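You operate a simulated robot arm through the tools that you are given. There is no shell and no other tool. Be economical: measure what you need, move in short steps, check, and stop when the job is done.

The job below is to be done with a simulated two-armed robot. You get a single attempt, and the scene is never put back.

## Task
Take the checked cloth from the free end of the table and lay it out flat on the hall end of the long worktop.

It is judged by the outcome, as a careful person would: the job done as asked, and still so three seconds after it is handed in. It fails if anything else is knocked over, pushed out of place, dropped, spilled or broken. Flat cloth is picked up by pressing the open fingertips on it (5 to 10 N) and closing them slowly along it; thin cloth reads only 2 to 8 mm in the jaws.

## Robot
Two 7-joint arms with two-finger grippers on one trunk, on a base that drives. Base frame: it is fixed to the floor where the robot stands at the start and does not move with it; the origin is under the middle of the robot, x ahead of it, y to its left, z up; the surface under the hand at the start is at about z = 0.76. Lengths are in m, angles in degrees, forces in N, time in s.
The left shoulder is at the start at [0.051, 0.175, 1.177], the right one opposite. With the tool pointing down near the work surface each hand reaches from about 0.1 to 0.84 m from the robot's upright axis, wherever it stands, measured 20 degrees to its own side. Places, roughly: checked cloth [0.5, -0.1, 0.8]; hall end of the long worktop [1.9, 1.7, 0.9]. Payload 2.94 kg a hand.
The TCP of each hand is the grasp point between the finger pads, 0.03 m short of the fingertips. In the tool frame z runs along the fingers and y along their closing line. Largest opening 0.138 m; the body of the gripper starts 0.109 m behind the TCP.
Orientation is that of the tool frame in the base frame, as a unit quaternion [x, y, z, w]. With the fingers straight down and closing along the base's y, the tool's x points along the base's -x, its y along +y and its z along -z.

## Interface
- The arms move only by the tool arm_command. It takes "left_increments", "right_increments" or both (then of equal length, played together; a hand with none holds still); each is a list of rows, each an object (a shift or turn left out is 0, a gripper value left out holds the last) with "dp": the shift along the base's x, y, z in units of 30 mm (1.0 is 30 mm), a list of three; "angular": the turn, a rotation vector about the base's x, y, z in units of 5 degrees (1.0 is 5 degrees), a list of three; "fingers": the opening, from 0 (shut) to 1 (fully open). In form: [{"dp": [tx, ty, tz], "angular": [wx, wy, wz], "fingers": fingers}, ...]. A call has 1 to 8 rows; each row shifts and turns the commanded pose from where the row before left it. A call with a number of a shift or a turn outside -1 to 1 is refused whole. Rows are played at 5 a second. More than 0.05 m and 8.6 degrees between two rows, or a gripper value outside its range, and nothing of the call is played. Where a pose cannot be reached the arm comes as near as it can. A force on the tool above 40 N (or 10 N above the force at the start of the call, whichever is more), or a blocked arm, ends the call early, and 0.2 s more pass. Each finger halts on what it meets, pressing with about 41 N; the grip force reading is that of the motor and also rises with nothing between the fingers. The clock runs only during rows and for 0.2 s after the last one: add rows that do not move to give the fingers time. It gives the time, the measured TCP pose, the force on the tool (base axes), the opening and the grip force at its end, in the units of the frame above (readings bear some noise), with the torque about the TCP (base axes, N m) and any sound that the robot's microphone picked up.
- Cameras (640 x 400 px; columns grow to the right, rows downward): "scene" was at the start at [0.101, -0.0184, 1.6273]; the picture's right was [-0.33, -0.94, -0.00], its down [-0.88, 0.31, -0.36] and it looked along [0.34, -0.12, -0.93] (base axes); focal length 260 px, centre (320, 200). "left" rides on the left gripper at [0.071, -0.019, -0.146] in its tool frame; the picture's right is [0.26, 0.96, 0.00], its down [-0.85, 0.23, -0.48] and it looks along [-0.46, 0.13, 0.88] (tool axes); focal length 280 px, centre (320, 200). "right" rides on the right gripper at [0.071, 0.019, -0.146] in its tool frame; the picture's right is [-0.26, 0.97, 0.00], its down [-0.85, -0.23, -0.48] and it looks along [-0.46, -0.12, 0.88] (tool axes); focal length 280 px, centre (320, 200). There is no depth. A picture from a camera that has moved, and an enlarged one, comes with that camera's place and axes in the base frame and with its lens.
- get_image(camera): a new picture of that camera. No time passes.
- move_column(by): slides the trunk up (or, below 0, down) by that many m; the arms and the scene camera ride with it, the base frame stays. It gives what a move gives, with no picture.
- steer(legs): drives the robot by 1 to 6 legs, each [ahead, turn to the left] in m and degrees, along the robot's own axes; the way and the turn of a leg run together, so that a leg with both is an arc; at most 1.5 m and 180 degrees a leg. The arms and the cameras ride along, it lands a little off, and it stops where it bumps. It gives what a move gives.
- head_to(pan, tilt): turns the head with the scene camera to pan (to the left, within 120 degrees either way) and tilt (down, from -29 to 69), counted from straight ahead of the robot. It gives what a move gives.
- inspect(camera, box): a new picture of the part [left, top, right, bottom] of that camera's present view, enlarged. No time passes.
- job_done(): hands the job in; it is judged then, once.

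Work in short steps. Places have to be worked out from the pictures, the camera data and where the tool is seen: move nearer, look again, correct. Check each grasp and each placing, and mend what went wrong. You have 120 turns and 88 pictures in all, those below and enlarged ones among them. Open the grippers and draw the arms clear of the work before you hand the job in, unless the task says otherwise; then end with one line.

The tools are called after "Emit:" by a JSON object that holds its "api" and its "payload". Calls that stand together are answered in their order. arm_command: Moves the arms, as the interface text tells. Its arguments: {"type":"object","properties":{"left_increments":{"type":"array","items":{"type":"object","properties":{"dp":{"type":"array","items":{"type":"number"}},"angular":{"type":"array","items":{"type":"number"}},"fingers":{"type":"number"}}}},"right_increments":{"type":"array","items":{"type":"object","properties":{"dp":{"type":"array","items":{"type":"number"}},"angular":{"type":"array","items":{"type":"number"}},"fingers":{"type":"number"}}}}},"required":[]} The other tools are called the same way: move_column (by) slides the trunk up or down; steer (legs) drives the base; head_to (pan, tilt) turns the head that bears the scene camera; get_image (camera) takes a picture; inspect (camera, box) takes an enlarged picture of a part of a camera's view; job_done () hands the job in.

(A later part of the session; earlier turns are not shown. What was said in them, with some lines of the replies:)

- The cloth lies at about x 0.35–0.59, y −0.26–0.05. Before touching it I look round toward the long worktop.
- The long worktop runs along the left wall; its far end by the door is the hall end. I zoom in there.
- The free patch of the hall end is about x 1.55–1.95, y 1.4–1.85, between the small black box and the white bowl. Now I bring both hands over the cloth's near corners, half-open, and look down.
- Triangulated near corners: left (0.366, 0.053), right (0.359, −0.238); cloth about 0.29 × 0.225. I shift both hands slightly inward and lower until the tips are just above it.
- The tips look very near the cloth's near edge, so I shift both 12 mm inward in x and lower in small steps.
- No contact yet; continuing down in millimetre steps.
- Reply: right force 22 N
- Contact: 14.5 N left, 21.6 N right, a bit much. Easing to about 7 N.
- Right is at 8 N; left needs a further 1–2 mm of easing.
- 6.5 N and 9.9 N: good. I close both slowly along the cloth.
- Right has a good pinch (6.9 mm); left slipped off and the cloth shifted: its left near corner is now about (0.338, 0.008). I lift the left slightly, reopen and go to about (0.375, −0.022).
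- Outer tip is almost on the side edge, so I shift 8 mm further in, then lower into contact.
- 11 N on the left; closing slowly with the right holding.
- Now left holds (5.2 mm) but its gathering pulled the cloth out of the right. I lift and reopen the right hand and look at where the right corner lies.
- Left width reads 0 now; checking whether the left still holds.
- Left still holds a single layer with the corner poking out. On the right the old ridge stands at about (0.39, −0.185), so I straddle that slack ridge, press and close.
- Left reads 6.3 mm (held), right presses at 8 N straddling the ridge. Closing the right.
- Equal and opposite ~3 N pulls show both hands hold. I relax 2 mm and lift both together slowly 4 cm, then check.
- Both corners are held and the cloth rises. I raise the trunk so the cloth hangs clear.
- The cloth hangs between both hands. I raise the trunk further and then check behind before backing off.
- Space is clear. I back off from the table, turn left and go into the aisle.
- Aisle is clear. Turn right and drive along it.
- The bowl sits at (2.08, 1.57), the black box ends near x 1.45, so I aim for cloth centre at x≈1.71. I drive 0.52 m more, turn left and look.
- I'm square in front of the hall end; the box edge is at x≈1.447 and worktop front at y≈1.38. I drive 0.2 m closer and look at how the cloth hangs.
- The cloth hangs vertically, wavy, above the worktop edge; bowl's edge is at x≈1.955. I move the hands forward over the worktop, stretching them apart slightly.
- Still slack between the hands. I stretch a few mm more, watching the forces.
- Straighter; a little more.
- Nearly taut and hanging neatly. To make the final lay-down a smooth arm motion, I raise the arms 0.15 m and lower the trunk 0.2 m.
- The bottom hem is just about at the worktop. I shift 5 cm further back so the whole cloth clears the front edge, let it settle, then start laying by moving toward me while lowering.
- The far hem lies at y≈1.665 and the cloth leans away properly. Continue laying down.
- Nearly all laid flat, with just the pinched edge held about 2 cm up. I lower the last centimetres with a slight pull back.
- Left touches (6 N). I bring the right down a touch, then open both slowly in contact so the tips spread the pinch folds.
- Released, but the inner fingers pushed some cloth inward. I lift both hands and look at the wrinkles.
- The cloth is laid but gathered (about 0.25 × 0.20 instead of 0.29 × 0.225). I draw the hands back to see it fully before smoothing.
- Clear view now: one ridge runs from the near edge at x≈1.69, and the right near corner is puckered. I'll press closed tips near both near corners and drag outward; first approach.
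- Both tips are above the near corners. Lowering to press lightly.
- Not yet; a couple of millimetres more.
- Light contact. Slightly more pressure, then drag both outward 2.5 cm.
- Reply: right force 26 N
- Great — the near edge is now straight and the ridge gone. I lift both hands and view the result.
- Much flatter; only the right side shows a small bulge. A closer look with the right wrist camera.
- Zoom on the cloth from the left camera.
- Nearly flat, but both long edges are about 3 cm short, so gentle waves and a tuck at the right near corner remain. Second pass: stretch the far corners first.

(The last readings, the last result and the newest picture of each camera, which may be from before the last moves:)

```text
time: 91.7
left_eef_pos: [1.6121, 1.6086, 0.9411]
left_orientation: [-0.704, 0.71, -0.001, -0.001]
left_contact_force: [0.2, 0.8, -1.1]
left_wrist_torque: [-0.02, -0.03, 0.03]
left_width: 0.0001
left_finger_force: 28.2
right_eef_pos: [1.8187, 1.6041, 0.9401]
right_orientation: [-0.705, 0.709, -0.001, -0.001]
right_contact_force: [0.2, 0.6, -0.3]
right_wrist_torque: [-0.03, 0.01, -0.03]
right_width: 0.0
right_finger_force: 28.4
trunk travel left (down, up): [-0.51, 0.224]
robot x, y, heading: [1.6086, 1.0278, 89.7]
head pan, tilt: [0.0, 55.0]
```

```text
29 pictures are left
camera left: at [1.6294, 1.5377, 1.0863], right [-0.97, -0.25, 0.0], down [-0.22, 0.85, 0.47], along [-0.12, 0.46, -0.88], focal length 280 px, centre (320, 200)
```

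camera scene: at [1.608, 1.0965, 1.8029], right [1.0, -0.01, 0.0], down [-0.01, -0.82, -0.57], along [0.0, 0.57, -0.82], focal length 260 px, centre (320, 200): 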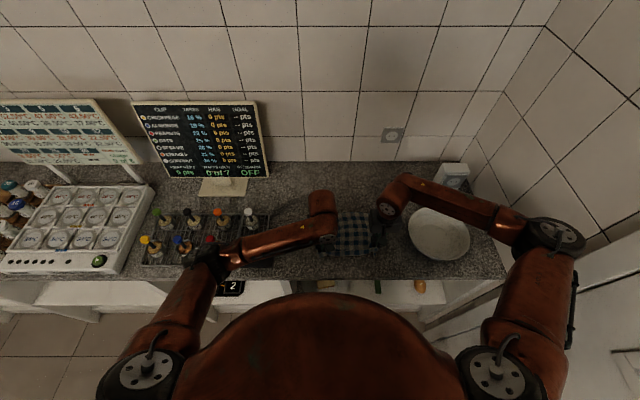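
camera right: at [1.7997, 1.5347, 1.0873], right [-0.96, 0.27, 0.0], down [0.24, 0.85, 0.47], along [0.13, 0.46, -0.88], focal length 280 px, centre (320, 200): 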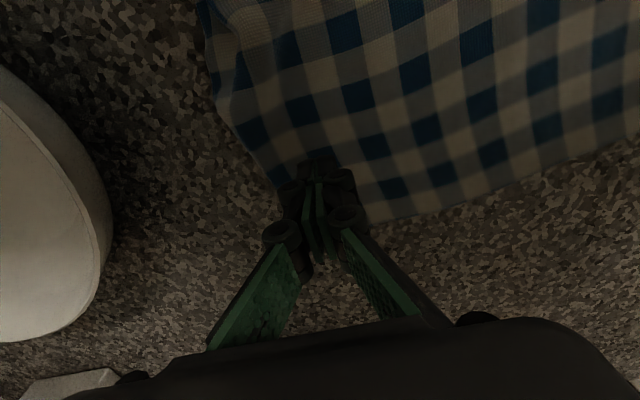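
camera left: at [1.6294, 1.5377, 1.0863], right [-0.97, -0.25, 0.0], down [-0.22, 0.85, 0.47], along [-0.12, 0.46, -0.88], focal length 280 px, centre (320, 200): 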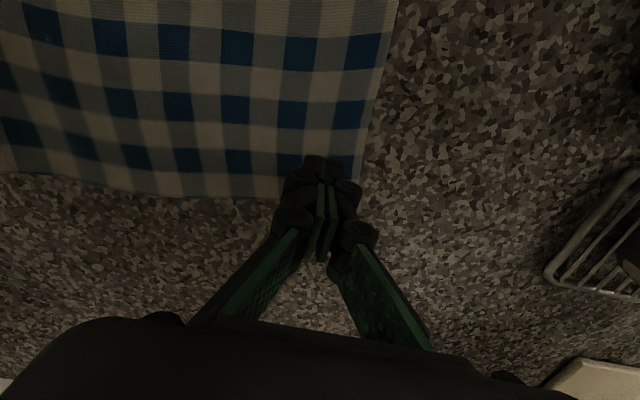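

Tips sit over the far corners. Lower to contact.

Emit:
{"api": "arm_command", "payload": {"left_increments": [{"dp": [0, -0.3, -0.25]}, {"dp": [0, 0, -0.15]}, {"dp": [0, 0, -0.05]}, {}], "right_increments": [{"dp": [0, -0.2, -0.25]}, {"dp": [0, 0, -0.15]}, {"dp": [0, 0, -0.02]}, {}]}}

```text
time: 92.7
left_eef_pos: [1.6108, 1.5976, 0.9288]
left_orientation: [-0.705, 0.71, -0.001, 0.0]
left_contact_force: [-0.6, 0.0, 0.5]
left_wrist_torque: [-0.01, -0.04, -0.02]
left_width: 0.0
left_finger_force: 28.5
right_eef_pos: [1.8194, 1.596, 0.928]
right_orientation: [-0.704, 0.71, 0.0, 0.0]
right_contact_force: [0.0, 0.5, -0.1]
right_wrist_torque: [0.01, 0.02, 0.02]
right_width: 0.0
right_finger_force: 28.5
trunk travel left (down, up): [-0.51, 0.224]
robot x, y, heading: [1.6047, 1.0281, 89.5]
head pan, tilt: [0.0, 55.0]
```

Not quite touching; another 2 mm, then read.

Emit:
{"api": "arm_command", "payload": {"left_increments": [{"dp": [0, 0, -0.06]}, {}], "right_increments": [{"dp": [0, 0, -0.06]}, {}]}}

```text
time: 93.3
left_eef_pos: [1.6105, 1.5953, 0.9274]
left_orientation: [-0.704, 0.71, 0.0, 0.0]
left_contact_force: [-0.3, 0.5, 1.5]
left_wrist_torque: [0.01, 0.03, 0.0]
left_width: 0.0
left_finger_force: 28.5
right_eef_pos: [1.8189, 1.5961, 0.9279]
right_orientation: [-0.704, 0.71, -0.001, 0.0]
right_contact_force: [-0.1, 0.1, 4.3]
right_wrist_torque: [0.02, -0.01, 0.0]
right_width: 0.0001
right_finger_force: 27.9
trunk travel left (down, up): [-0.51, 0.224]
robot x, y, heading: [1.6082, 1.0286, 89.6]
head pan, tilt: [0.0, 55.0]
```

Contact. Press to ~8 N and drag outward ~1.8 cm.

Emit:
{"api": "arm_command", "payload": {"left_increments": [{"dp": [0, 0, -0.06]}, {"dp": [-0.15, 0.02, 0]}, {"dp": [-0.15, 0.02, 0]}, {"dp": [-0.15, 0.02, 0]}, {"dp": [-0.1, 0.02, 0]}, {}], "right_increments": [{"dp": [0, 0, -0.04]}, {"dp": [0.17, 0.02, 0]}, {"dp": [0.17, 0.02, 0]}, {"dp": [0.17, 0.02, 0]}, {"dp": [0.1, 0.02, 0]}, {}]}}

Emit:
{"api": "arm_command", "payload": {"left_increments": [{"dp": [0, 0, 0.3]}, {"dp": [0, 0, 0.9]}, {"dp": [-0.3, -0.9, 0.9]}, {"dp": [-0.3, -1, 0.9]}, {"dp": [-0.3, -1, 0.8]}, {"dp": [-0.3, -1, 0.8]}, {"dp": [-0.3, -1, 0.4]}, {"dp": [-0.3, -1, 0]}], "right_increments": [{"dp": [0, 0, 0.3]}, {"dp": [0, 0, 0.9]}, {"dp": [0.2, -0.9, 0.9]}, {"dp": [0.2, -1, 0.9]}, {"dp": [0.2, -1, 0.8]}, {"dp": [0.2, -1, 0.8]}, {"dp": [0.2, -1, 0.4]}, {"dp": [0.2, -1, 0]}]}}

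Emit:
{"api": "inspect", "payload": {"camera": "scene", "box": [290, 195, 410, 270]}}

```text
time: 94.7
left_eef_pos: [1.5941, 1.598, 0.9284]
left_orientation: [-0.704, 0.71, 0.0, 0.003]
left_contact_force: [14.4, 0.3, 22.1]
left_wrist_torque: [-0.02, -0.37, 0.01]
left_width: 0.0002
left_finger_force: 28.1
right_eef_pos: [1.8365, 1.5983, 0.9292]
right_orientation: [-0.704, 0.71, 0.002, 0.001]
right_contact_force: [-8.9, 0.0, 11.0]
right_wrist_torque: [0.06, 0.22, 0.0]
right_width: 0.0002
right_finger_force: 28.2
trunk travel left (down, up): [-0.51, 0.224]
robot x, y, heading: [1.6094, 1.0304, 89.7]
head pan, tilt: [0.0, 55.0]
```

```text
time: 96.5
left_eef_pos: [1.5393, 1.4193, 1.0761]
left_orientation: [-0.704, 0.71, 0.0, 0.0]
left_contact_force: [0.1, -0.3, 0.4]
left_wrist_torque: [0.05, -0.02, 0.0]
left_width: 0.0
left_finger_force: 28.5
right_eef_pos: [1.8742, 1.4206, 1.0772]
right_orientation: [-0.705, 0.709, 0.001, 0.002]
right_contact_force: [-0.1, -0.2, -0.2]
right_wrist_torque: [0.06, -0.02, 0.02]
right_width: 0.0
right_finger_force: 28.6
trunk travel left (down, up): [-0.51, 0.224]
robot x, y, heading: [1.6053, 1.029, 89.5]
head pan, tilt: [0.0, 55.0]
```

```text
5.33 times, centred on (350, 232) of scene
camera zoom: at [1.608, 1.0942, 1.803], right [1.0, -0.01, 0.0], down [-0.01, -0.82, -0.57], along [0.0, 0.57, -0.82], focal length 1386 px, centre (160, 27)
```

zoom: 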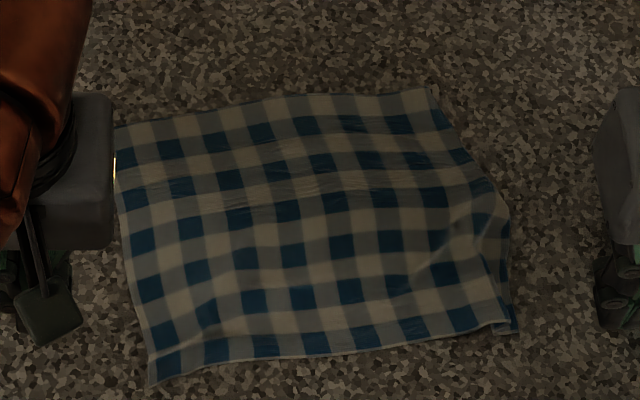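

The far half is flat; the right near corner has a small tuck. Close look from the right camera.

Emit:
{"api": "inspect", "payload": {"camera": "right", "box": [270, 60, 510, 210]}}

Emit:
{"api": "inspect", "payload": {"camera": "left", "box": [0, 60, 240, 210]}}

```text
2.67 times, centred on (390, 135) of right
camera zoom: at [1.8539, 1.3497, 1.2244], right [-0.96, 0.27, 0.0], down [0.24, 0.85, 0.48], along [0.13, 0.46, -0.88], focal length 748 px, centre (133, 373)
```

zoom: 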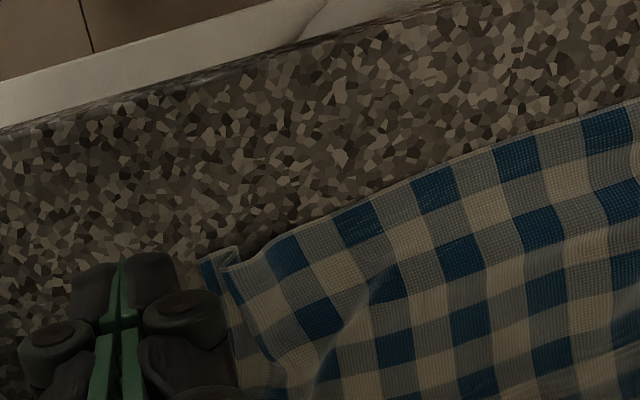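

```text
2.67 times, centred on (120, 135) of left
camera zoom: at [1.557, 1.349, 1.2216], right [-0.97, -0.25, 0.0], down [-0.22, 0.85, 0.48], along [-0.12, 0.46, -0.88], focal length 748 px, centre (853, 373)
```

zoom: 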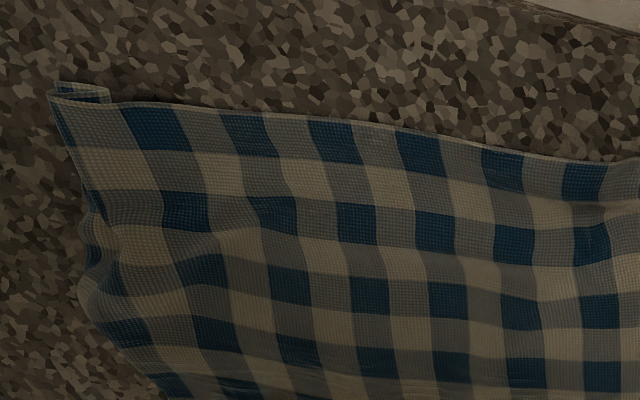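

It's a pleat: the outer right strip is tucked beneath, with its edge showing at about (1.851, 1.48). I'll pin the cloth with the left tip and press the right tip on that exposed strip, then pull it outward.

Emit:
{"api": "arm_command", "payload": {"left_increments": [{"dp": [0.87, 0.54, -0.93]}, {"dp": [0.87, 0.54, -0.93]}, {"dp": [0.87, 0.54, -0.93]}, {"dp": [0.87, 0.54, -0.93]}, {"dp": [0.87, 0.54, -0.93]}, {}], "right_increments": [{"dp": [-0.115, 0.45, -0.94]}, {"dp": [-0.115, 0.45, -0.94]}, {"dp": [-0.115, 0.45, -0.94]}, {"dp": [-0.115, 0.45, -0.94]}, {"dp": [-0.115, 0.45, -0.8]}, {}]}}

Emit:
{"api": "inspect", "payload": {"camera": "right", "box": [240, 90, 440, 215]}}

```text
time: 97.9
left_eef_pos: [1.669, 1.5017, 0.9356]
left_orientation: [-0.704, 0.71, -0.001, 0.0]
left_contact_force: [-0.3, 0.4, 0.1]
left_wrist_torque: [0.02, 0.0, 0.01]
left_width: 0.0
left_finger_force: 28.3
right_eef_pos: [1.8547, 1.4873, 0.9402]
right_orientation: [-0.704, 0.71, 0.0, 0.001]
right_contact_force: [-0.5, -0.8, -0.2]
right_wrist_torque: [0.02, 0.0, 0.0]
right_width: 0.0002
right_finger_force: 28.6
trunk travel left (down, up): [-0.51, 0.224]
robot x, y, heading: [1.6059, 1.0276, 89.7]
head pan, tilt: [0.0, 55.0]
```

```text
3.20 times, centred on (340, 152) of right
camera zoom: at [1.8352, 1.4189, 1.0863], right [-0.96, 0.27, 0.0], down [0.24, 0.85, 0.48], along [0.13, 0.46, -0.88], focal length 897 px, centre (256, 352)
```

zoom: 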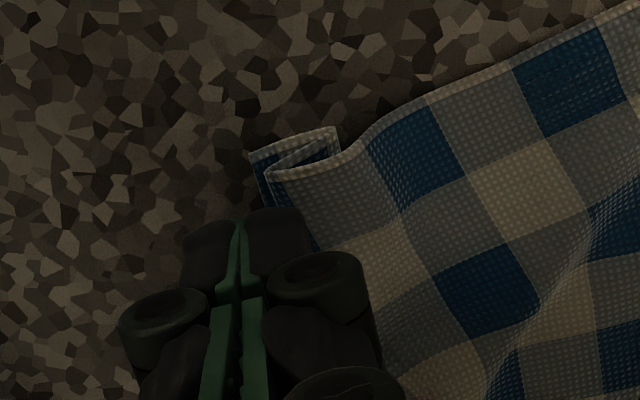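

Clear Z-pleat; just 3–4 mm of the under strip is exposed at x≈1.85. I offset the tip 4 mm outward so it presses only that strip, lower both and read.

Emit:
{"api": "arm_command", "payload": {"left_increments": [{"dp": [0, 0, -0.2]}, {"dp": [0, 0, -0.05]}, {}], "right_increments": [{"dp": [0.15, -0.1, 0]}, {"dp": [0, 0, -0.3]}, {"dp": [0, 0, -0.08]}]}}

```text
time: 98.7
left_eef_pos: [1.6701, 1.5032, 0.9285]
left_orientation: [-0.704, 0.71, 0.001, 0.0]
left_contact_force: [-0.1, -0.1, -0.2]
left_wrist_torque: [-0.02, 0.0, 0.02]
left_width: 0.0002
left_finger_force: 28.3
right_eef_pos: [1.8612, 1.4864, 0.9275]
right_orientation: [-0.704, 0.71, 0.0, 0.0]
right_contact_force: [0.4, -0.1, 0.3]
right_wrist_torque: [-0.01, -0.03, -0.01]
right_width: 0.0001
right_finger_force: 28.0
trunk travel left (down, up): [-0.51, 0.224]
robot x, y, heading: [1.609, 1.031, 89.7]
head pan, tilt: [0.0, 55.0]
```

Emit:
{"api": "arm_command", "payload": {"left_increments": [{"dp": [0, 0, -0.06]}, {"dp": [0, 0, -0.03]}, {}], "right_increments": [{"dp": [-0.05, 0, -0.05]}, {"dp": [0, 0, -0.03]}, {}]}}

```text
time: 99.5
left_eef_pos: [1.6706, 1.5014, 0.9271]
left_orientation: [-0.704, 0.71, -0.001, 0.002]
left_contact_force: [-2.4, 1.0, 19.5]
left_wrist_torque: [-0.01, 0.09, -0.02]
left_width: 0.0
left_finger_force: 28.3
right_eef_pos: [1.86, 1.4856, 0.9264]
right_orientation: [-0.704, 0.71, 0.0, 0.001]
right_contact_force: [3.7, 1.6, 6.5]
right_wrist_torque: [0.03, -0.04, 0.0]
right_width: 0.0
right_finger_force: 28.2
trunk travel left (down, up): [-0.51, 0.224]
robot x, y, heading: [1.6062, 1.0305, 89.7]
head pan, tilt: [0.0, 55.0]
```

Left pins (19 N), right presses 6.5 N. Pull the right tip outward 3.3 cm.

Emit:
{"api": "arm_command", "payload": {"right_increments": [{"dp": [0.18, 0, -0.01]}, {"dp": [0.18, 0, -0.01]}, {"dp": [0.18, 0, 0]}, {"dp": [0.18, 0, 0]}, {"dp": [0.18, 0, 0]}, {"dp": [0.18, 0, 0]}, {}]}}

Emit:
{"api": "inspect", "payload": {"camera": "right", "box": [240, 60, 480, 210]}}

```text
time: 101.1
left_eef_pos: [1.6696, 1.5011, 0.9271]
left_orientation: [-0.705, 0.71, 0.001, 0.002]
left_contact_force: [2.7, 5.8, 31.2]
left_wrist_torque: [0.18, -0.04, -0.02]
left_width: 0.0001
left_finger_force: 28.5
right_eef_pos: [1.8901, 1.4849, 0.9255]
right_orientation: [-0.704, 0.71, 0.0, 0.001]
right_contact_force: [-3.8, -0.1, 9.9]
right_wrist_torque: [-0.04, 0.1, 0.0]
right_width: 0.0
right_finger_force: 28.5
trunk travel left (down, up): [-0.51, 0.224]
robot x, y, heading: [1.6082, 1.0293, 89.4]
head pan, tilt: [0.0, 55.0]
```

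```text
2.67 times, centred on (360, 135) of right
camera zoom: at [1.8712, 1.4154, 1.0728], right [-0.96, 0.27, 0.0], down [0.24, 0.85, 0.48], along [0.13, 0.46, -0.88], focal length 748 px, centre (213, 373)
```

zoom: 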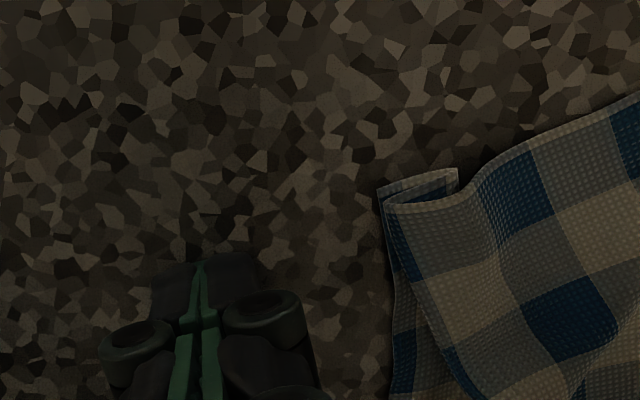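

The tip slid on bare stone. The strip is more exposed (about 1 cm) at y≈1.52, x 1.844–1.853; I retry there.

Emit:
{"api": "arm_command", "payload": {"left_increments": [{"dp": [0, 0, 0.06]}, {}, {}, {}, {}], "right_increments": [{"dp": [0, 0, 0.5]}, {"dp": [-0.6, 0.6, 0]}, {"dp": [-0.6, 0.57, 0]}, {"dp": [0, 0, -0.3]}, {}]}}

Emit:
{"api": "inspect", "payload": {"camera": "right", "box": [240, 60, 480, 210]}}

```text
time: 102.3
left_eef_pos: [1.6701, 1.502, 0.9289]
left_orientation: [-0.704, 0.71, 0.0, -0.001]
left_contact_force: [1.7, -1.5, 18.3]
left_wrist_torque: [-0.04, -0.03, 0.0]
left_width: 0.0003
left_finger_force: 28.3
right_eef_pos: [1.8548, 1.5188, 0.9306]
right_orientation: [-0.705, 0.709, -0.001, 0.001]
right_contact_force: [-0.2, 0.3, 0.2]
right_wrist_torque: [0.0, 0.01, 0.05]
right_width: 0.0
right_finger_force: 28.6
trunk travel left (down, up): [-0.51, 0.224]
robot x, y, heading: [1.6053, 1.0269, 89.5]
head pan, tilt: [0.0, 55.0]
```

```text
2.67 times, centred on (360, 135) of right
camera zoom: at [1.8347, 1.4507, 1.0778], right [-0.96, 0.27, 0.0], down [0.24, 0.85, 0.48], along [0.13, 0.46, -0.88], focal length 748 px, centre (213, 373)
```

zoom: 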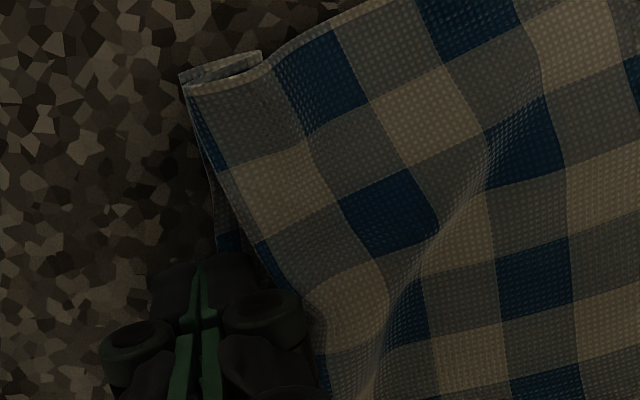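

The tip now covers the exposed strip. Press and pull.

Emit:
{"api": "arm_command", "payload": {"right_increments": [{"dp": [0, 0.1, -0.1]}, {"dp": [0, 0, -0.04]}, {}]}}

```text
time: 103.1
left_eef_pos: [1.6692, 1.5017, 0.9265]
left_orientation: [-0.705, 0.709, 0.0, 0.0]
left_contact_force: [1.8, -2.1, 10.3]
left_wrist_torque: [-0.05, -0.03, 0.0]
left_width: 0.0002
left_finger_force: 28.5
right_eef_pos: [1.8549, 1.5224, 0.9281]
right_orientation: [-0.704, 0.71, 0.0, 0.001]
right_contact_force: [-0.5, -0.7, 5.4]
right_wrist_torque: [-0.05, 0.04, 0.05]
right_width: 0.0
right_finger_force: 28.4
trunk travel left (down, up): [-0.51, 0.224]
robot x, y, heading: [1.6066, 1.0294, 89.4]
head pan, tilt: [0.0, 55.0]
```

Contact 5.4 N at cloth height. Add a little pressure and drag outward.

Emit:
{"api": "arm_command", "payload": {"right_increments": [{"dp": [0, 0, -0.04]}, {"dp": [0.17, -0.06, 0]}, {"dp": [0.17, -0.06, 0]}, {"dp": [0.17, -0.06, 0]}, {"dp": [0.17, -0.06, 0]}, {"dp": [0.17, -0.06, 0]}, {}]}}

Emit:
{"api": "inspect", "payload": {"camera": "right", "box": [240, 60, 480, 210]}}

```text
time: 104.7
left_eef_pos: [1.6682, 1.501, 0.928]
left_orientation: [-0.704, 0.71, 0.0, 0.001]
left_contact_force: [0.4, 0.0, -0.2]
left_wrist_torque: [-0.01, 0.01, 0.01]
left_width: 0.0001
left_finger_force: 28.7
right_eef_pos: [1.8793, 1.516, 0.9271]
right_orientation: [-0.705, 0.709, 0.001, 0.001]
right_contact_force: [-4.6, 3.0, 26.4]
right_wrist_torque: [0.05, 0.3, -0.01]
right_width: 0.0
right_finger_force: 28.4
trunk travel left (down, up): [-0.51, 0.224]
robot x, y, heading: [1.6067, 1.0309, 89.7]
head pan, tilt: [0.0, 55.0]
```

```text
2.67 times, centred on (360, 135) of right
camera zoom: at [1.8593, 1.4451, 1.0741], right [-0.96, 0.27, 0.0], down [0.24, 0.85, 0.48], along [0.13, 0.46, -0.88], focal length 748 px, centre (213, 373)
```

zoom: 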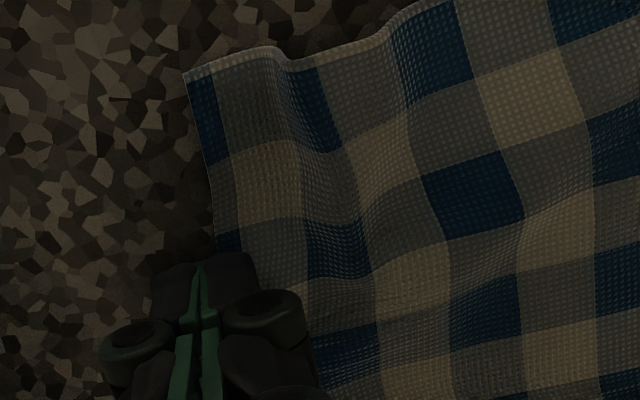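

Excellent, the pleat is pulled open. I re-press the left anchor and stretch a further 1 cm.

Emit:
{"api": "arm_command", "payload": {"left_increments": [{"dp": [0, 0, -0.08]}, {}, {"dp": [-0.1, 0, 0]}, {"dp": [-0.1, 0, 0]}, {"dp": [-0.1, 0, 0]}, {}], "right_increments": [{"dp": [0, 0, 0.02]}, {}, {"dp": [0.12, 0, 0]}, {"dp": [0.12, 0, 0]}, {"dp": [0.1, 0, 0]}, {}]}}

Emit:
{"api": "arm_command", "payload": {"left_increments": [{"dp": [0, 0, 0.3]}, {"dp": [0, 0, 0.9]}, {"dp": [-0.6, -0.5, 0.9]}, {"dp": [-0.9, -0.7, 0.9]}, {"dp": [-0.9, -0.7, 0.8]}, {"dp": [-0.9, -0.7, 0.6]}, {"dp": [-0.5, -0.7, 0.6]}], "right_increments": [{"dp": [0, 0, 0.3]}, {"dp": [0, 0, 0.9]}, {"dp": [0.2, -0.5, 0.9]}, {"dp": [0.2, -0.7, 0.9]}, {"dp": [0.2, -0.7, 0.8]}, {"dp": [0.2, -0.7, 0.6]}, {"dp": [0, -0.7, 0.6]}]}}

Emit:
{"api": "inspect", "payload": {"camera": "scene", "box": [290, 195, 410, 270]}}

Emit:
{"api": "inspect", "payload": {"camera": "left", "box": [0, 60, 320, 260]}}

```text
time: 106.1
left_eef_pos: [1.6616, 1.5011, 0.9262]
left_orientation: [-0.704, 0.71, 0.0, 0.002]
left_contact_force: [12.3, -0.2, 25.5]
left_wrist_torque: [-0.01, -0.28, 0.07]
left_width: 0.0
left_finger_force: 28.4
right_eef_pos: [1.8904, 1.5141, 0.928]
right_orientation: [-0.704, 0.71, 0.001, 0.0]
right_contact_force: [-8.2, -0.8, 16.4]
right_wrist_torque: [-0.07, 0.36, -0.02]
right_width: 0.0002
right_finger_force: 28.8
trunk travel left (down, up): [-0.51, 0.224]
robot x, y, heading: [1.6028, 1.0318, 89.6]
head pan, tilt: [0.0, 55.0]
```

```text
time: 107.7
left_eef_pos: [1.5455, 1.4025, 1.0747]
left_orientation: [-0.705, 0.71, 0.0, 0.0]
left_contact_force: [0.6, 0.0, -0.5]
left_wrist_torque: [0.02, -0.06, 0.03]
left_width: 0.0002
left_finger_force: 28.1
right_eef_pos: [1.914, 1.4143, 1.0774]
right_orientation: [-0.704, 0.71, -0.001, 0.0]
right_contact_force: [-0.4, -0.5, -0.4]
right_wrist_torque: [0.02, 0.0, -0.03]
right_width: 0.0001
right_finger_force: 28.0
trunk travel left (down, up): [-0.51, 0.224]
robot x, y, heading: [1.6081, 1.0307, 89.4]
head pan, tilt: [0.0, 55.0]
```

```text
5.33 times, centred on (350, 232) of scene
camera zoom: at [1.6076, 1.0945, 1.803], right [1.0, -0.01, 0.0], down [-0.01, -0.82, -0.57], along [0.0, 0.57, -0.82], focal length 1386 px, centre (160, 27)
```

zoom: 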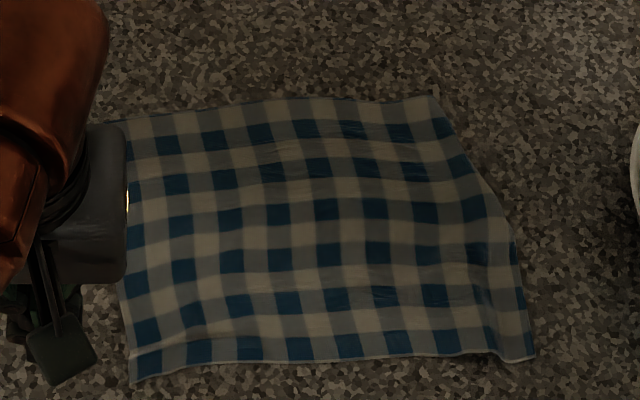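

```text
2.00 times, centred on (160, 160) of left
camera zoom: at [1.5631, 1.3318, 1.221], right [-0.97, -0.26, 0.0], down [-0.22, 0.85, 0.48], along [-0.12, 0.46, -0.88], focal length 561 px, centre (640, 280)
```

zoom: 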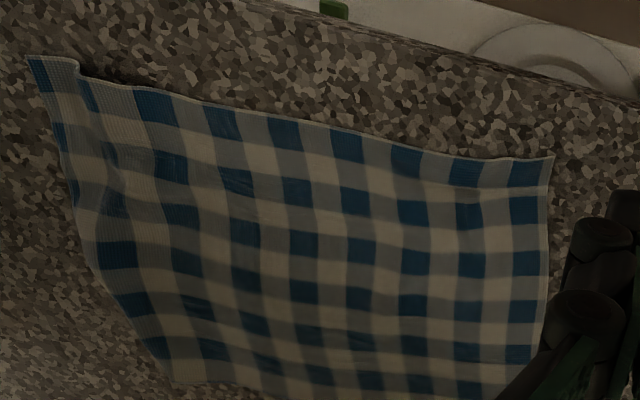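

Very good now. Two small refinements: smooth the ridge near the right near corner, then pull the far right corner ~2.5 cm outward. Near pass first.

Emit:
{"api": "arm_command", "payload": {"left_increments": [{"dp": [0.6, 0.42, -0.9]}, {"dp": [0.6, 0.42, -0.9]}, {"dp": [0.6, 0.42, -0.9]}, {"dp": [0.6, 0.42, -0.9]}, {"dp": [0.6, 0.42, -0.9]}, {"dp": [0, 0, -0.35]}, {}], "right_increments": [{"dp": [-0.43, 0.39, -0.92]}, {"dp": [-0.43, 0.39, -0.92]}, {"dp": [-0.43, 0.39, -0.92]}, {"dp": [-0.43, 0.39, -0.92]}, {"dp": [-0.43, 0.39, -0.92]}, {"dp": [0, 0, -0.35]}, {}]}}

Emit:
{"api": "inspect", "payload": {"camera": "right", "box": [200, 60, 480, 235]}}

```text
time: 109.3
left_eef_pos: [1.6363, 1.4671, 0.9306]
left_orientation: [-0.704, 0.71, 0.0, 0.001]
left_contact_force: [-0.3, 0.1, 0.1]
left_wrist_torque: [-0.03, -0.01, -0.01]
left_width: 0.0
left_finger_force: 28.6
right_eef_pos: [1.8507, 1.4746, 0.9287]
right_orientation: [-0.705, 0.71, 0.0, 0.0]
right_contact_force: [-0.3, -0.3, 2.7]
right_wrist_torque: [-0.05, 0.01, 0.0]
right_width: 0.0001
right_finger_force: 28.3
trunk travel left (down, up): [-0.51, 0.224]
robot x, y, heading: [1.6051, 1.0341, 89.6]
head pan, tilt: [0.0, 55.0]
```

```text
2.29 times, centred on (340, 148) of right
camera zoom: at [1.8313, 1.4052, 1.0747], right [-0.96, 0.27, 0.0], down [0.24, 0.85, 0.48], along [0.13, 0.46, -0.88], focal length 641 px, centre (274, 320)
```

zoom: 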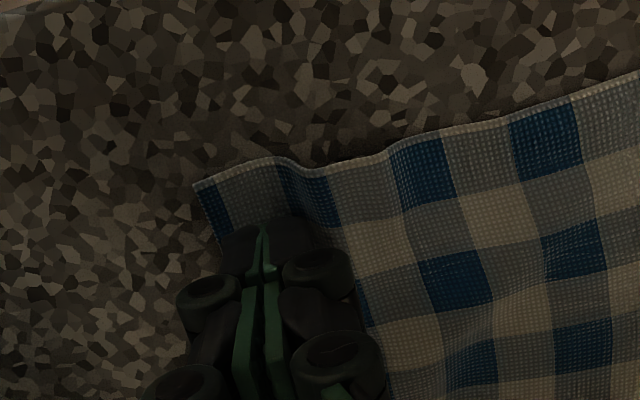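

The tip sits on the outer strip of the corner. Press both to about 8 N and stretch outward.

Emit:
{"api": "arm_command", "payload": {"left_increments": [{"dp": [0, 0, -0.1]}, {"dp": [0, 0, -0.04]}, {}, {"dp": [-0.1, -0.03, 0]}, {"dp": [-0.1, -0.03, 0]}, {"dp": [-0.1, -0.03, 0]}, {}], "right_increments": [{"dp": [0, 0, -0.04]}, {"dp": [0, 0, 0]}, {}, {"dp": [0.15, -0.03, 0]}, {"dp": [0.15, -0.03, 0]}, {"dp": [0.15, -0.03, 0]}, {}]}}

Emit:
{"api": "inspect", "payload": {"camera": "right", "box": [200, 60, 480, 235]}}

```text
time: 110.9
left_eef_pos: [1.6287, 1.4636, 0.9284]
left_orientation: [-0.704, 0.71, -0.001, 0.002]
left_contact_force: [9.6, 3.2, 27.7]
left_wrist_torque: [-0.03, -0.22, 0.02]
left_width: 0.0
left_finger_force: 28.5
right_eef_pos: [1.864, 1.4712, 0.9273]
right_orientation: [-0.705, 0.709, 0.002, 0.0]
right_contact_force: [-6.0, 1.1, 9.4]
right_wrist_torque: [0.01, 0.15, 0.03]
right_width: 0.0
right_finger_force: 28.6
trunk travel left (down, up): [-0.51, 0.224]
robot x, y, heading: [1.6063, 1.0317, 89.5]
head pan, tilt: [0.0, 55.0]
```

```text
2.29 times, centred on (340, 148) of right
camera zoom: at [1.8439, 1.401, 1.0744], right [-0.96, 0.27, 0.0], down [0.24, 0.85, 0.48], along [0.13, 0.46, -0.88], focal length 641 px, centre (274, 320)
```

zoom: 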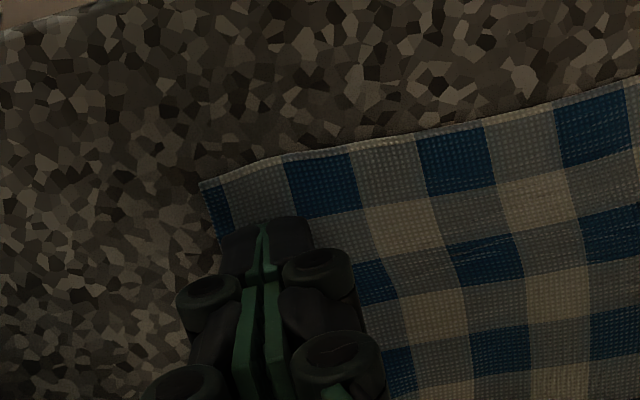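

Near edge is perfectly flat. Now lift and go to the far corners.

Emit:
{"api": "arm_command", "payload": {"left_increments": [{"dp": [0, 0, 0.4]}, {"dp": [0, 0, 0.6]}, {"dp": [-0.1, 0.85, 0]}, {"dp": [-0.1, 0.85, 0]}, {"dp": [-0.1, 0.85, 0]}, {"dp": [-0.1, 0.85, 0]}, {"dp": [-0.1, 0.85, 0]}, {"dp": [0, 0, -0.6]}], "right_increments": [{"dp": [0, 0, 0.4]}, {"dp": [0, 0, 0.6]}, {"dp": [-0.4, 1, 0]}, {"dp": [-0.4, 1, 0]}, {"dp": [-0.4, 1, 0]}, {"dp": [-0.4, 1, 0]}, {"dp": [-0.4, 1, 0]}, {"dp": [0, 0, -0.6]}]}}

Emit:
{"api": "inspect", "payload": {"camera": "right", "box": [160, 60, 480, 260]}}

Emit:
{"api": "inspect", "payload": {"camera": "left", "box": [160, 60, 480, 260]}}

```text
time: 112.7
left_eef_pos: [1.6132, 1.5921, 0.9373]
left_orientation: [-0.705, 0.71, -0.001, 0.0]
left_contact_force: [0.5, -0.5, 0.0]
left_wrist_torque: [0.0, -0.01, 0.01]
left_width: 0.0
left_finger_force: 28.3
right_eef_pos: [1.8046, 1.6226, 0.9388]
right_orientation: [-0.704, 0.71, 0.0, 0.0]
right_contact_force: [0.7, 0.4, 0.4]
right_wrist_torque: [0.03, -0.01, -0.01]
right_width: 0.0002
right_finger_force: 28.5
trunk travel left (down, up): [-0.51, 0.224]
robot x, y, heading: [1.6057, 1.031, 89.3]
head pan, tilt: [0.0, 55.0]
```

```text
2.00 times, centred on (320, 160) of right
camera zoom: at [1.7851, 1.5531, 1.0849], right [-0.96, 0.27, 0.0], down [0.24, 0.85, 0.48], along [0.13, 0.46, -0.88], focal length 561 px, centre (320, 280)
```

zoom: 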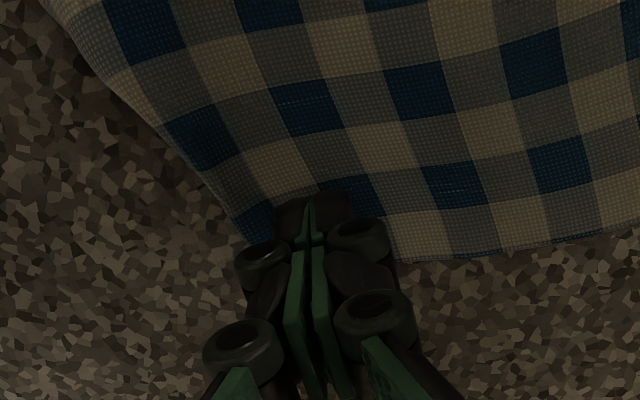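

```text
2.00 times, centred on (320, 160) of left
camera zoom: at [1.6306, 1.5207, 1.0836], right [-0.97, -0.25, 0.0], down [-0.22, 0.85, 0.48], along [-0.12, 0.46, -0.88], focal length 561 px, centre (320, 280)
```

zoom: 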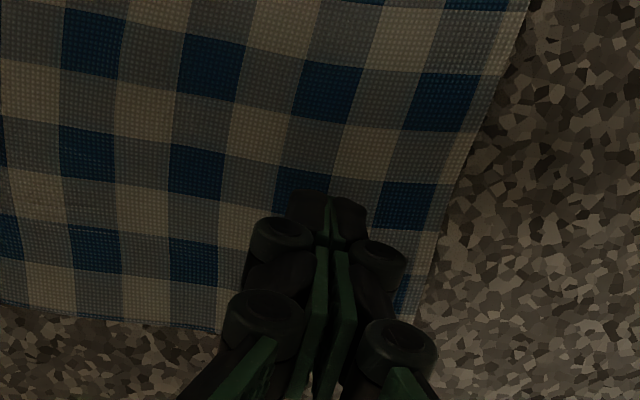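

Both on cloth and it already lies flat here. Press, keep the left as anchor, drag the right outward 2.2 cm.

Emit:
{"api": "arm_command", "payload": {"left_increments": [{"dp": [0, 0, -0.28]}, {"dp": [0, 0, -0.07]}, {"dp": [0, 0, -0.04]}, {}], "right_increments": [{"dp": [0, 0, -0.3]}, {"dp": [0, 0, -0.08]}, {"dp": [0, 0, -0.03]}, {}]}}

```text
time: 113.7
left_eef_pos: [1.6128, 1.5904, 0.9275]
left_orientation: [-0.704, 0.71, 0.0, 0.001]
left_contact_force: [1.0, -0.3, 8.7]
left_wrist_torque: [0.04, -0.03, 0.05]
left_width: 0.0
left_finger_force: 28.2
right_eef_pos: [1.8042, 1.6221, 0.9295]
right_orientation: [-0.704, 0.71, 0.001, 0.001]
right_contact_force: [1.6, 2.9, 16.5]
right_wrist_torque: [0.11, -0.09, 0.01]
right_width: 0.0
right_finger_force: 27.8
trunk travel left (down, up): [-0.51, 0.224]
robot x, y, heading: [1.6065, 1.0308, 89.6]
head pan, tilt: [0.0, 55.0]
```

Good pressures. Drag, then lift both clear and look.

Emit:
{"api": "arm_command", "payload": {"left_increments": [{"dp": [0, 0, -0.02]}, {}, {}, {}, {}, {}], "right_increments": [{"dp": [0.15, 0, 0]}, {"dp": [0.15, 0, 0]}, {"dp": [0.15, 0, 0]}, {"dp": [0.15, 0, 0]}, {"dp": [0.12, 0, 0]}, {}]}}

Emit:
{"api": "arm_command", "payload": {"left_increments": [{"dp": [0, 0, 0.4]}, {"dp": [0, 0, 0.9]}, {"dp": [-0.3, -0.9, 0.9]}, {"dp": [-0.3, -1, 0.9]}, {"dp": [-0.3, -1, 0.9]}, {"dp": [-0.3, -1, 0.9]}, {"dp": [-0.3, -1, 0.6]}, {"dp": [-0.3, -1, 0.6]}], "right_increments": [{"dp": [0, 0, 0.4]}, {"dp": [0, 0, 0.9]}, {"dp": [0.3, -0.9, 0.9]}, {"dp": [0.3, -1, 0.9]}, {"dp": [0.3, -1, 0.9]}, {"dp": [0.3, -1, 0.9]}, {"dp": [0.3, -1, 0.6]}, {"dp": [0.3, -1, 0.6]}]}}

Emit:
{"api": "inspect", "payload": {"camera": "scene", "box": [290, 195, 410, 270]}}

```text
time: 115.1
left_eef_pos: [1.6131, 1.5899, 0.9279]
left_orientation: [-0.704, 0.71, 0.0, 0.003]
left_contact_force: [5.9, 3.3, 16.8]
left_wrist_torque: [0.06, -0.16, -0.08]
left_width: 0.0001
left_finger_force: 28.7
right_eef_pos: [1.8229, 1.6197, 0.9287]
right_orientation: [-0.705, 0.709, 0.001, 0.001]
right_contact_force: [-12.4, 0.5, 22.7]
right_wrist_torque: [-0.02, 0.19, -0.02]
right_width: 0.0001
right_finger_force: 28.8
trunk travel left (down, up): [-0.51, 0.224]
robot x, y, heading: [1.6075, 1.0296, 89.7]
head pan, tilt: [0.0, 55.0]
```

```text
time: 116.9
left_eef_pos: [1.5587, 1.4126, 1.1097]
left_orientation: [-0.704, 0.71, 0.0, 0.0]
left_contact_force: [0.4, 0.1, -0.7]
left_wrist_torque: [0.1, 0.0, 0.0]
left_width: 0.0
left_finger_force: 28.8
right_eef_pos: [1.8796, 1.4436, 1.1103]
right_orientation: [-0.704, 0.71, 0.001, 0.001]
right_contact_force: [-0.7, -0.7, -0.5]
right_wrist_torque: [0.04, -0.04, 0.01]
right_width: 0.0001
right_finger_force: 28.1
trunk travel left (down, up): [-0.51, 0.224]
robot x, y, heading: [1.6105, 1.0254, 89.5]
head pan, tilt: [0.0, 55.0]
```

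```text
5.33 times, centred on (350, 232) of scene
camera zoom: at [1.6082, 1.0937, 1.8031], right [1.0, -0.01, 0.0], down [-0.01, -0.82, -0.57], along [0.0, 0.57, -0.82], focal length 1386 px, centre (160, 27)
```

zoom: 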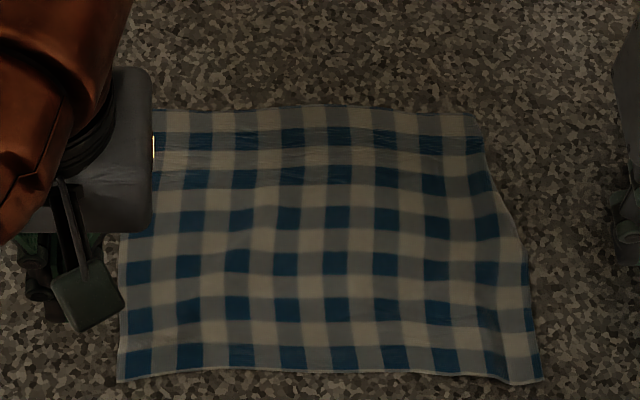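

The cloth lies flat, about 0.29 m wide, 5 cm inside the front edge. I raise the arms, open the grippers and back away.

Emit:
{"api": "arm_command", "payload": {"left_increments": [{"dp": [0, -0.5, 0.9], "fingers": 0.5}, {"dp": [0, -0.5, 0.9]}, {"dp": [0, -0.5, 0.9]}, {}], "right_increments": [{"dp": [0, -0.5, 0.9], "fingers": 0.5}, {"dp": [0, -0.5, 0.9]}, {"dp": [0, -0.5, 0.9]}, {}]}}

Emit:
{"api": "steer", "payload": {"legs": [[-0.2, 0]]}}

Emit:
{"api": "get_image", "payload": {"camera": "scene"}}

Emit:
{"api": "inspect", "payload": {"camera": "scene", "box": [270, 120, 470, 245]}}

```text
time: 117.9
left_eef_pos: [1.5574, 1.3692, 1.189]
left_orientation: [-0.705, 0.709, 0.0, -0.001]
left_contact_force: [0.2, 0.6, -0.1]
left_wrist_torque: [-0.01, -0.02, 0.02]
left_width: 0.0692
left_finger_force: 0.0
right_eef_pos: [1.8797, 1.4017, 1.1902]
right_orientation: [-0.704, 0.71, 0.0, 0.001]
right_contact_force: [-0.2, 1.1, -0.6]
right_wrist_torque: [-0.01, 0.0, -0.01]
right_width: 0.0691
right_finger_force: 0.0
trunk travel left (down, up): [-0.51, 0.224]
robot x, y, heading: [1.609, 1.0302, 89.5]
head pan, tilt: [0.0, 55.0]
```

```text
time: 119.5
left_eef_pos: [1.5566, 1.1671, 1.1887]
left_orientation: [-0.704, 0.71, -0.001, 0.0]
left_contact_force: [0.2, -0.4, 1.0]
left_wrist_torque: [0.06, 0.01, -0.01]
left_width: 0.0692
left_finger_force: 0.1
right_eef_pos: [1.8776, 1.1976, 1.1908]
right_orientation: [-0.705, 0.709, 0.001, 0.0]
right_contact_force: [-0.1, -0.5, 0.0]
right_wrist_torque: [0.08, 0.04, 0.03]
right_width: 0.0691
right_finger_force: 0.1
trunk travel left (down, up): [-0.51, 0.224]
robot x, y, heading: [1.6081, 0.8314, 89.5]
head pan, tilt: [0.0, 55.0]
```

```text
14 pictures are left
camera scene: at [1.6068, 0.8928, 1.803], right [1.0, -0.01, 0.0], down [-0.01, -0.82, -0.57], along [0.0, 0.57, -0.82], focal length 260 px, centre (320, 200)
```

scene: 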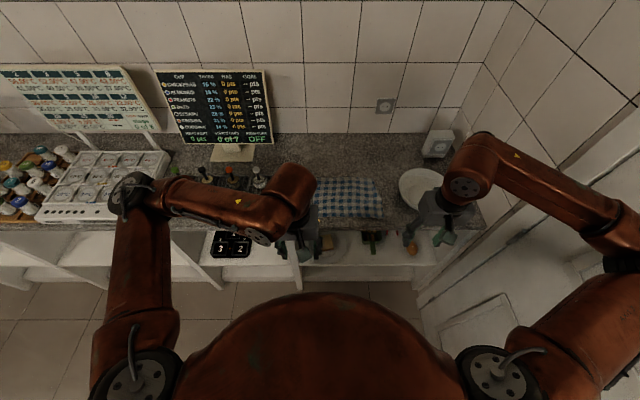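

```text
3.20 times, centred on (370, 182) of scene
camera zoom: at [1.6068, 0.8928, 1.803], right [1.0, -0.01, 0.0], down [-0.01, -0.82, -0.57], along [0.0, 0.57, -0.82], focal length 831 px, centre (160, 256)
```

zoom: 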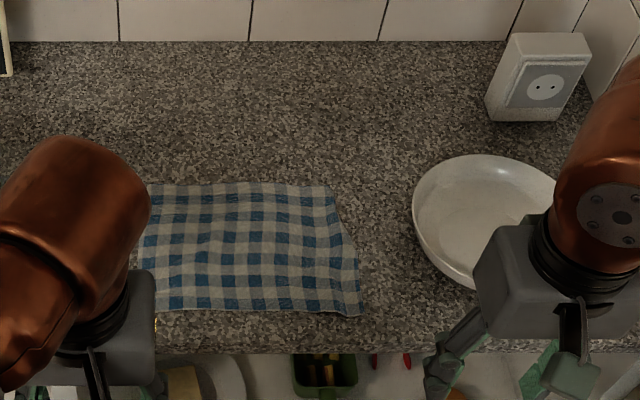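

The cloth lies flat on the hall end, the bowl, box and boards are in place, and the hands are open and clear. Handing in.

Emit:
{"api": "job_done", "payload": {}}

```text
The job is handed in.
```

The checked cloth is laid out flat on the hall end of the long worktop, about 5 cm in from the front edge, and in the last picture nothing around it had been disturbed.
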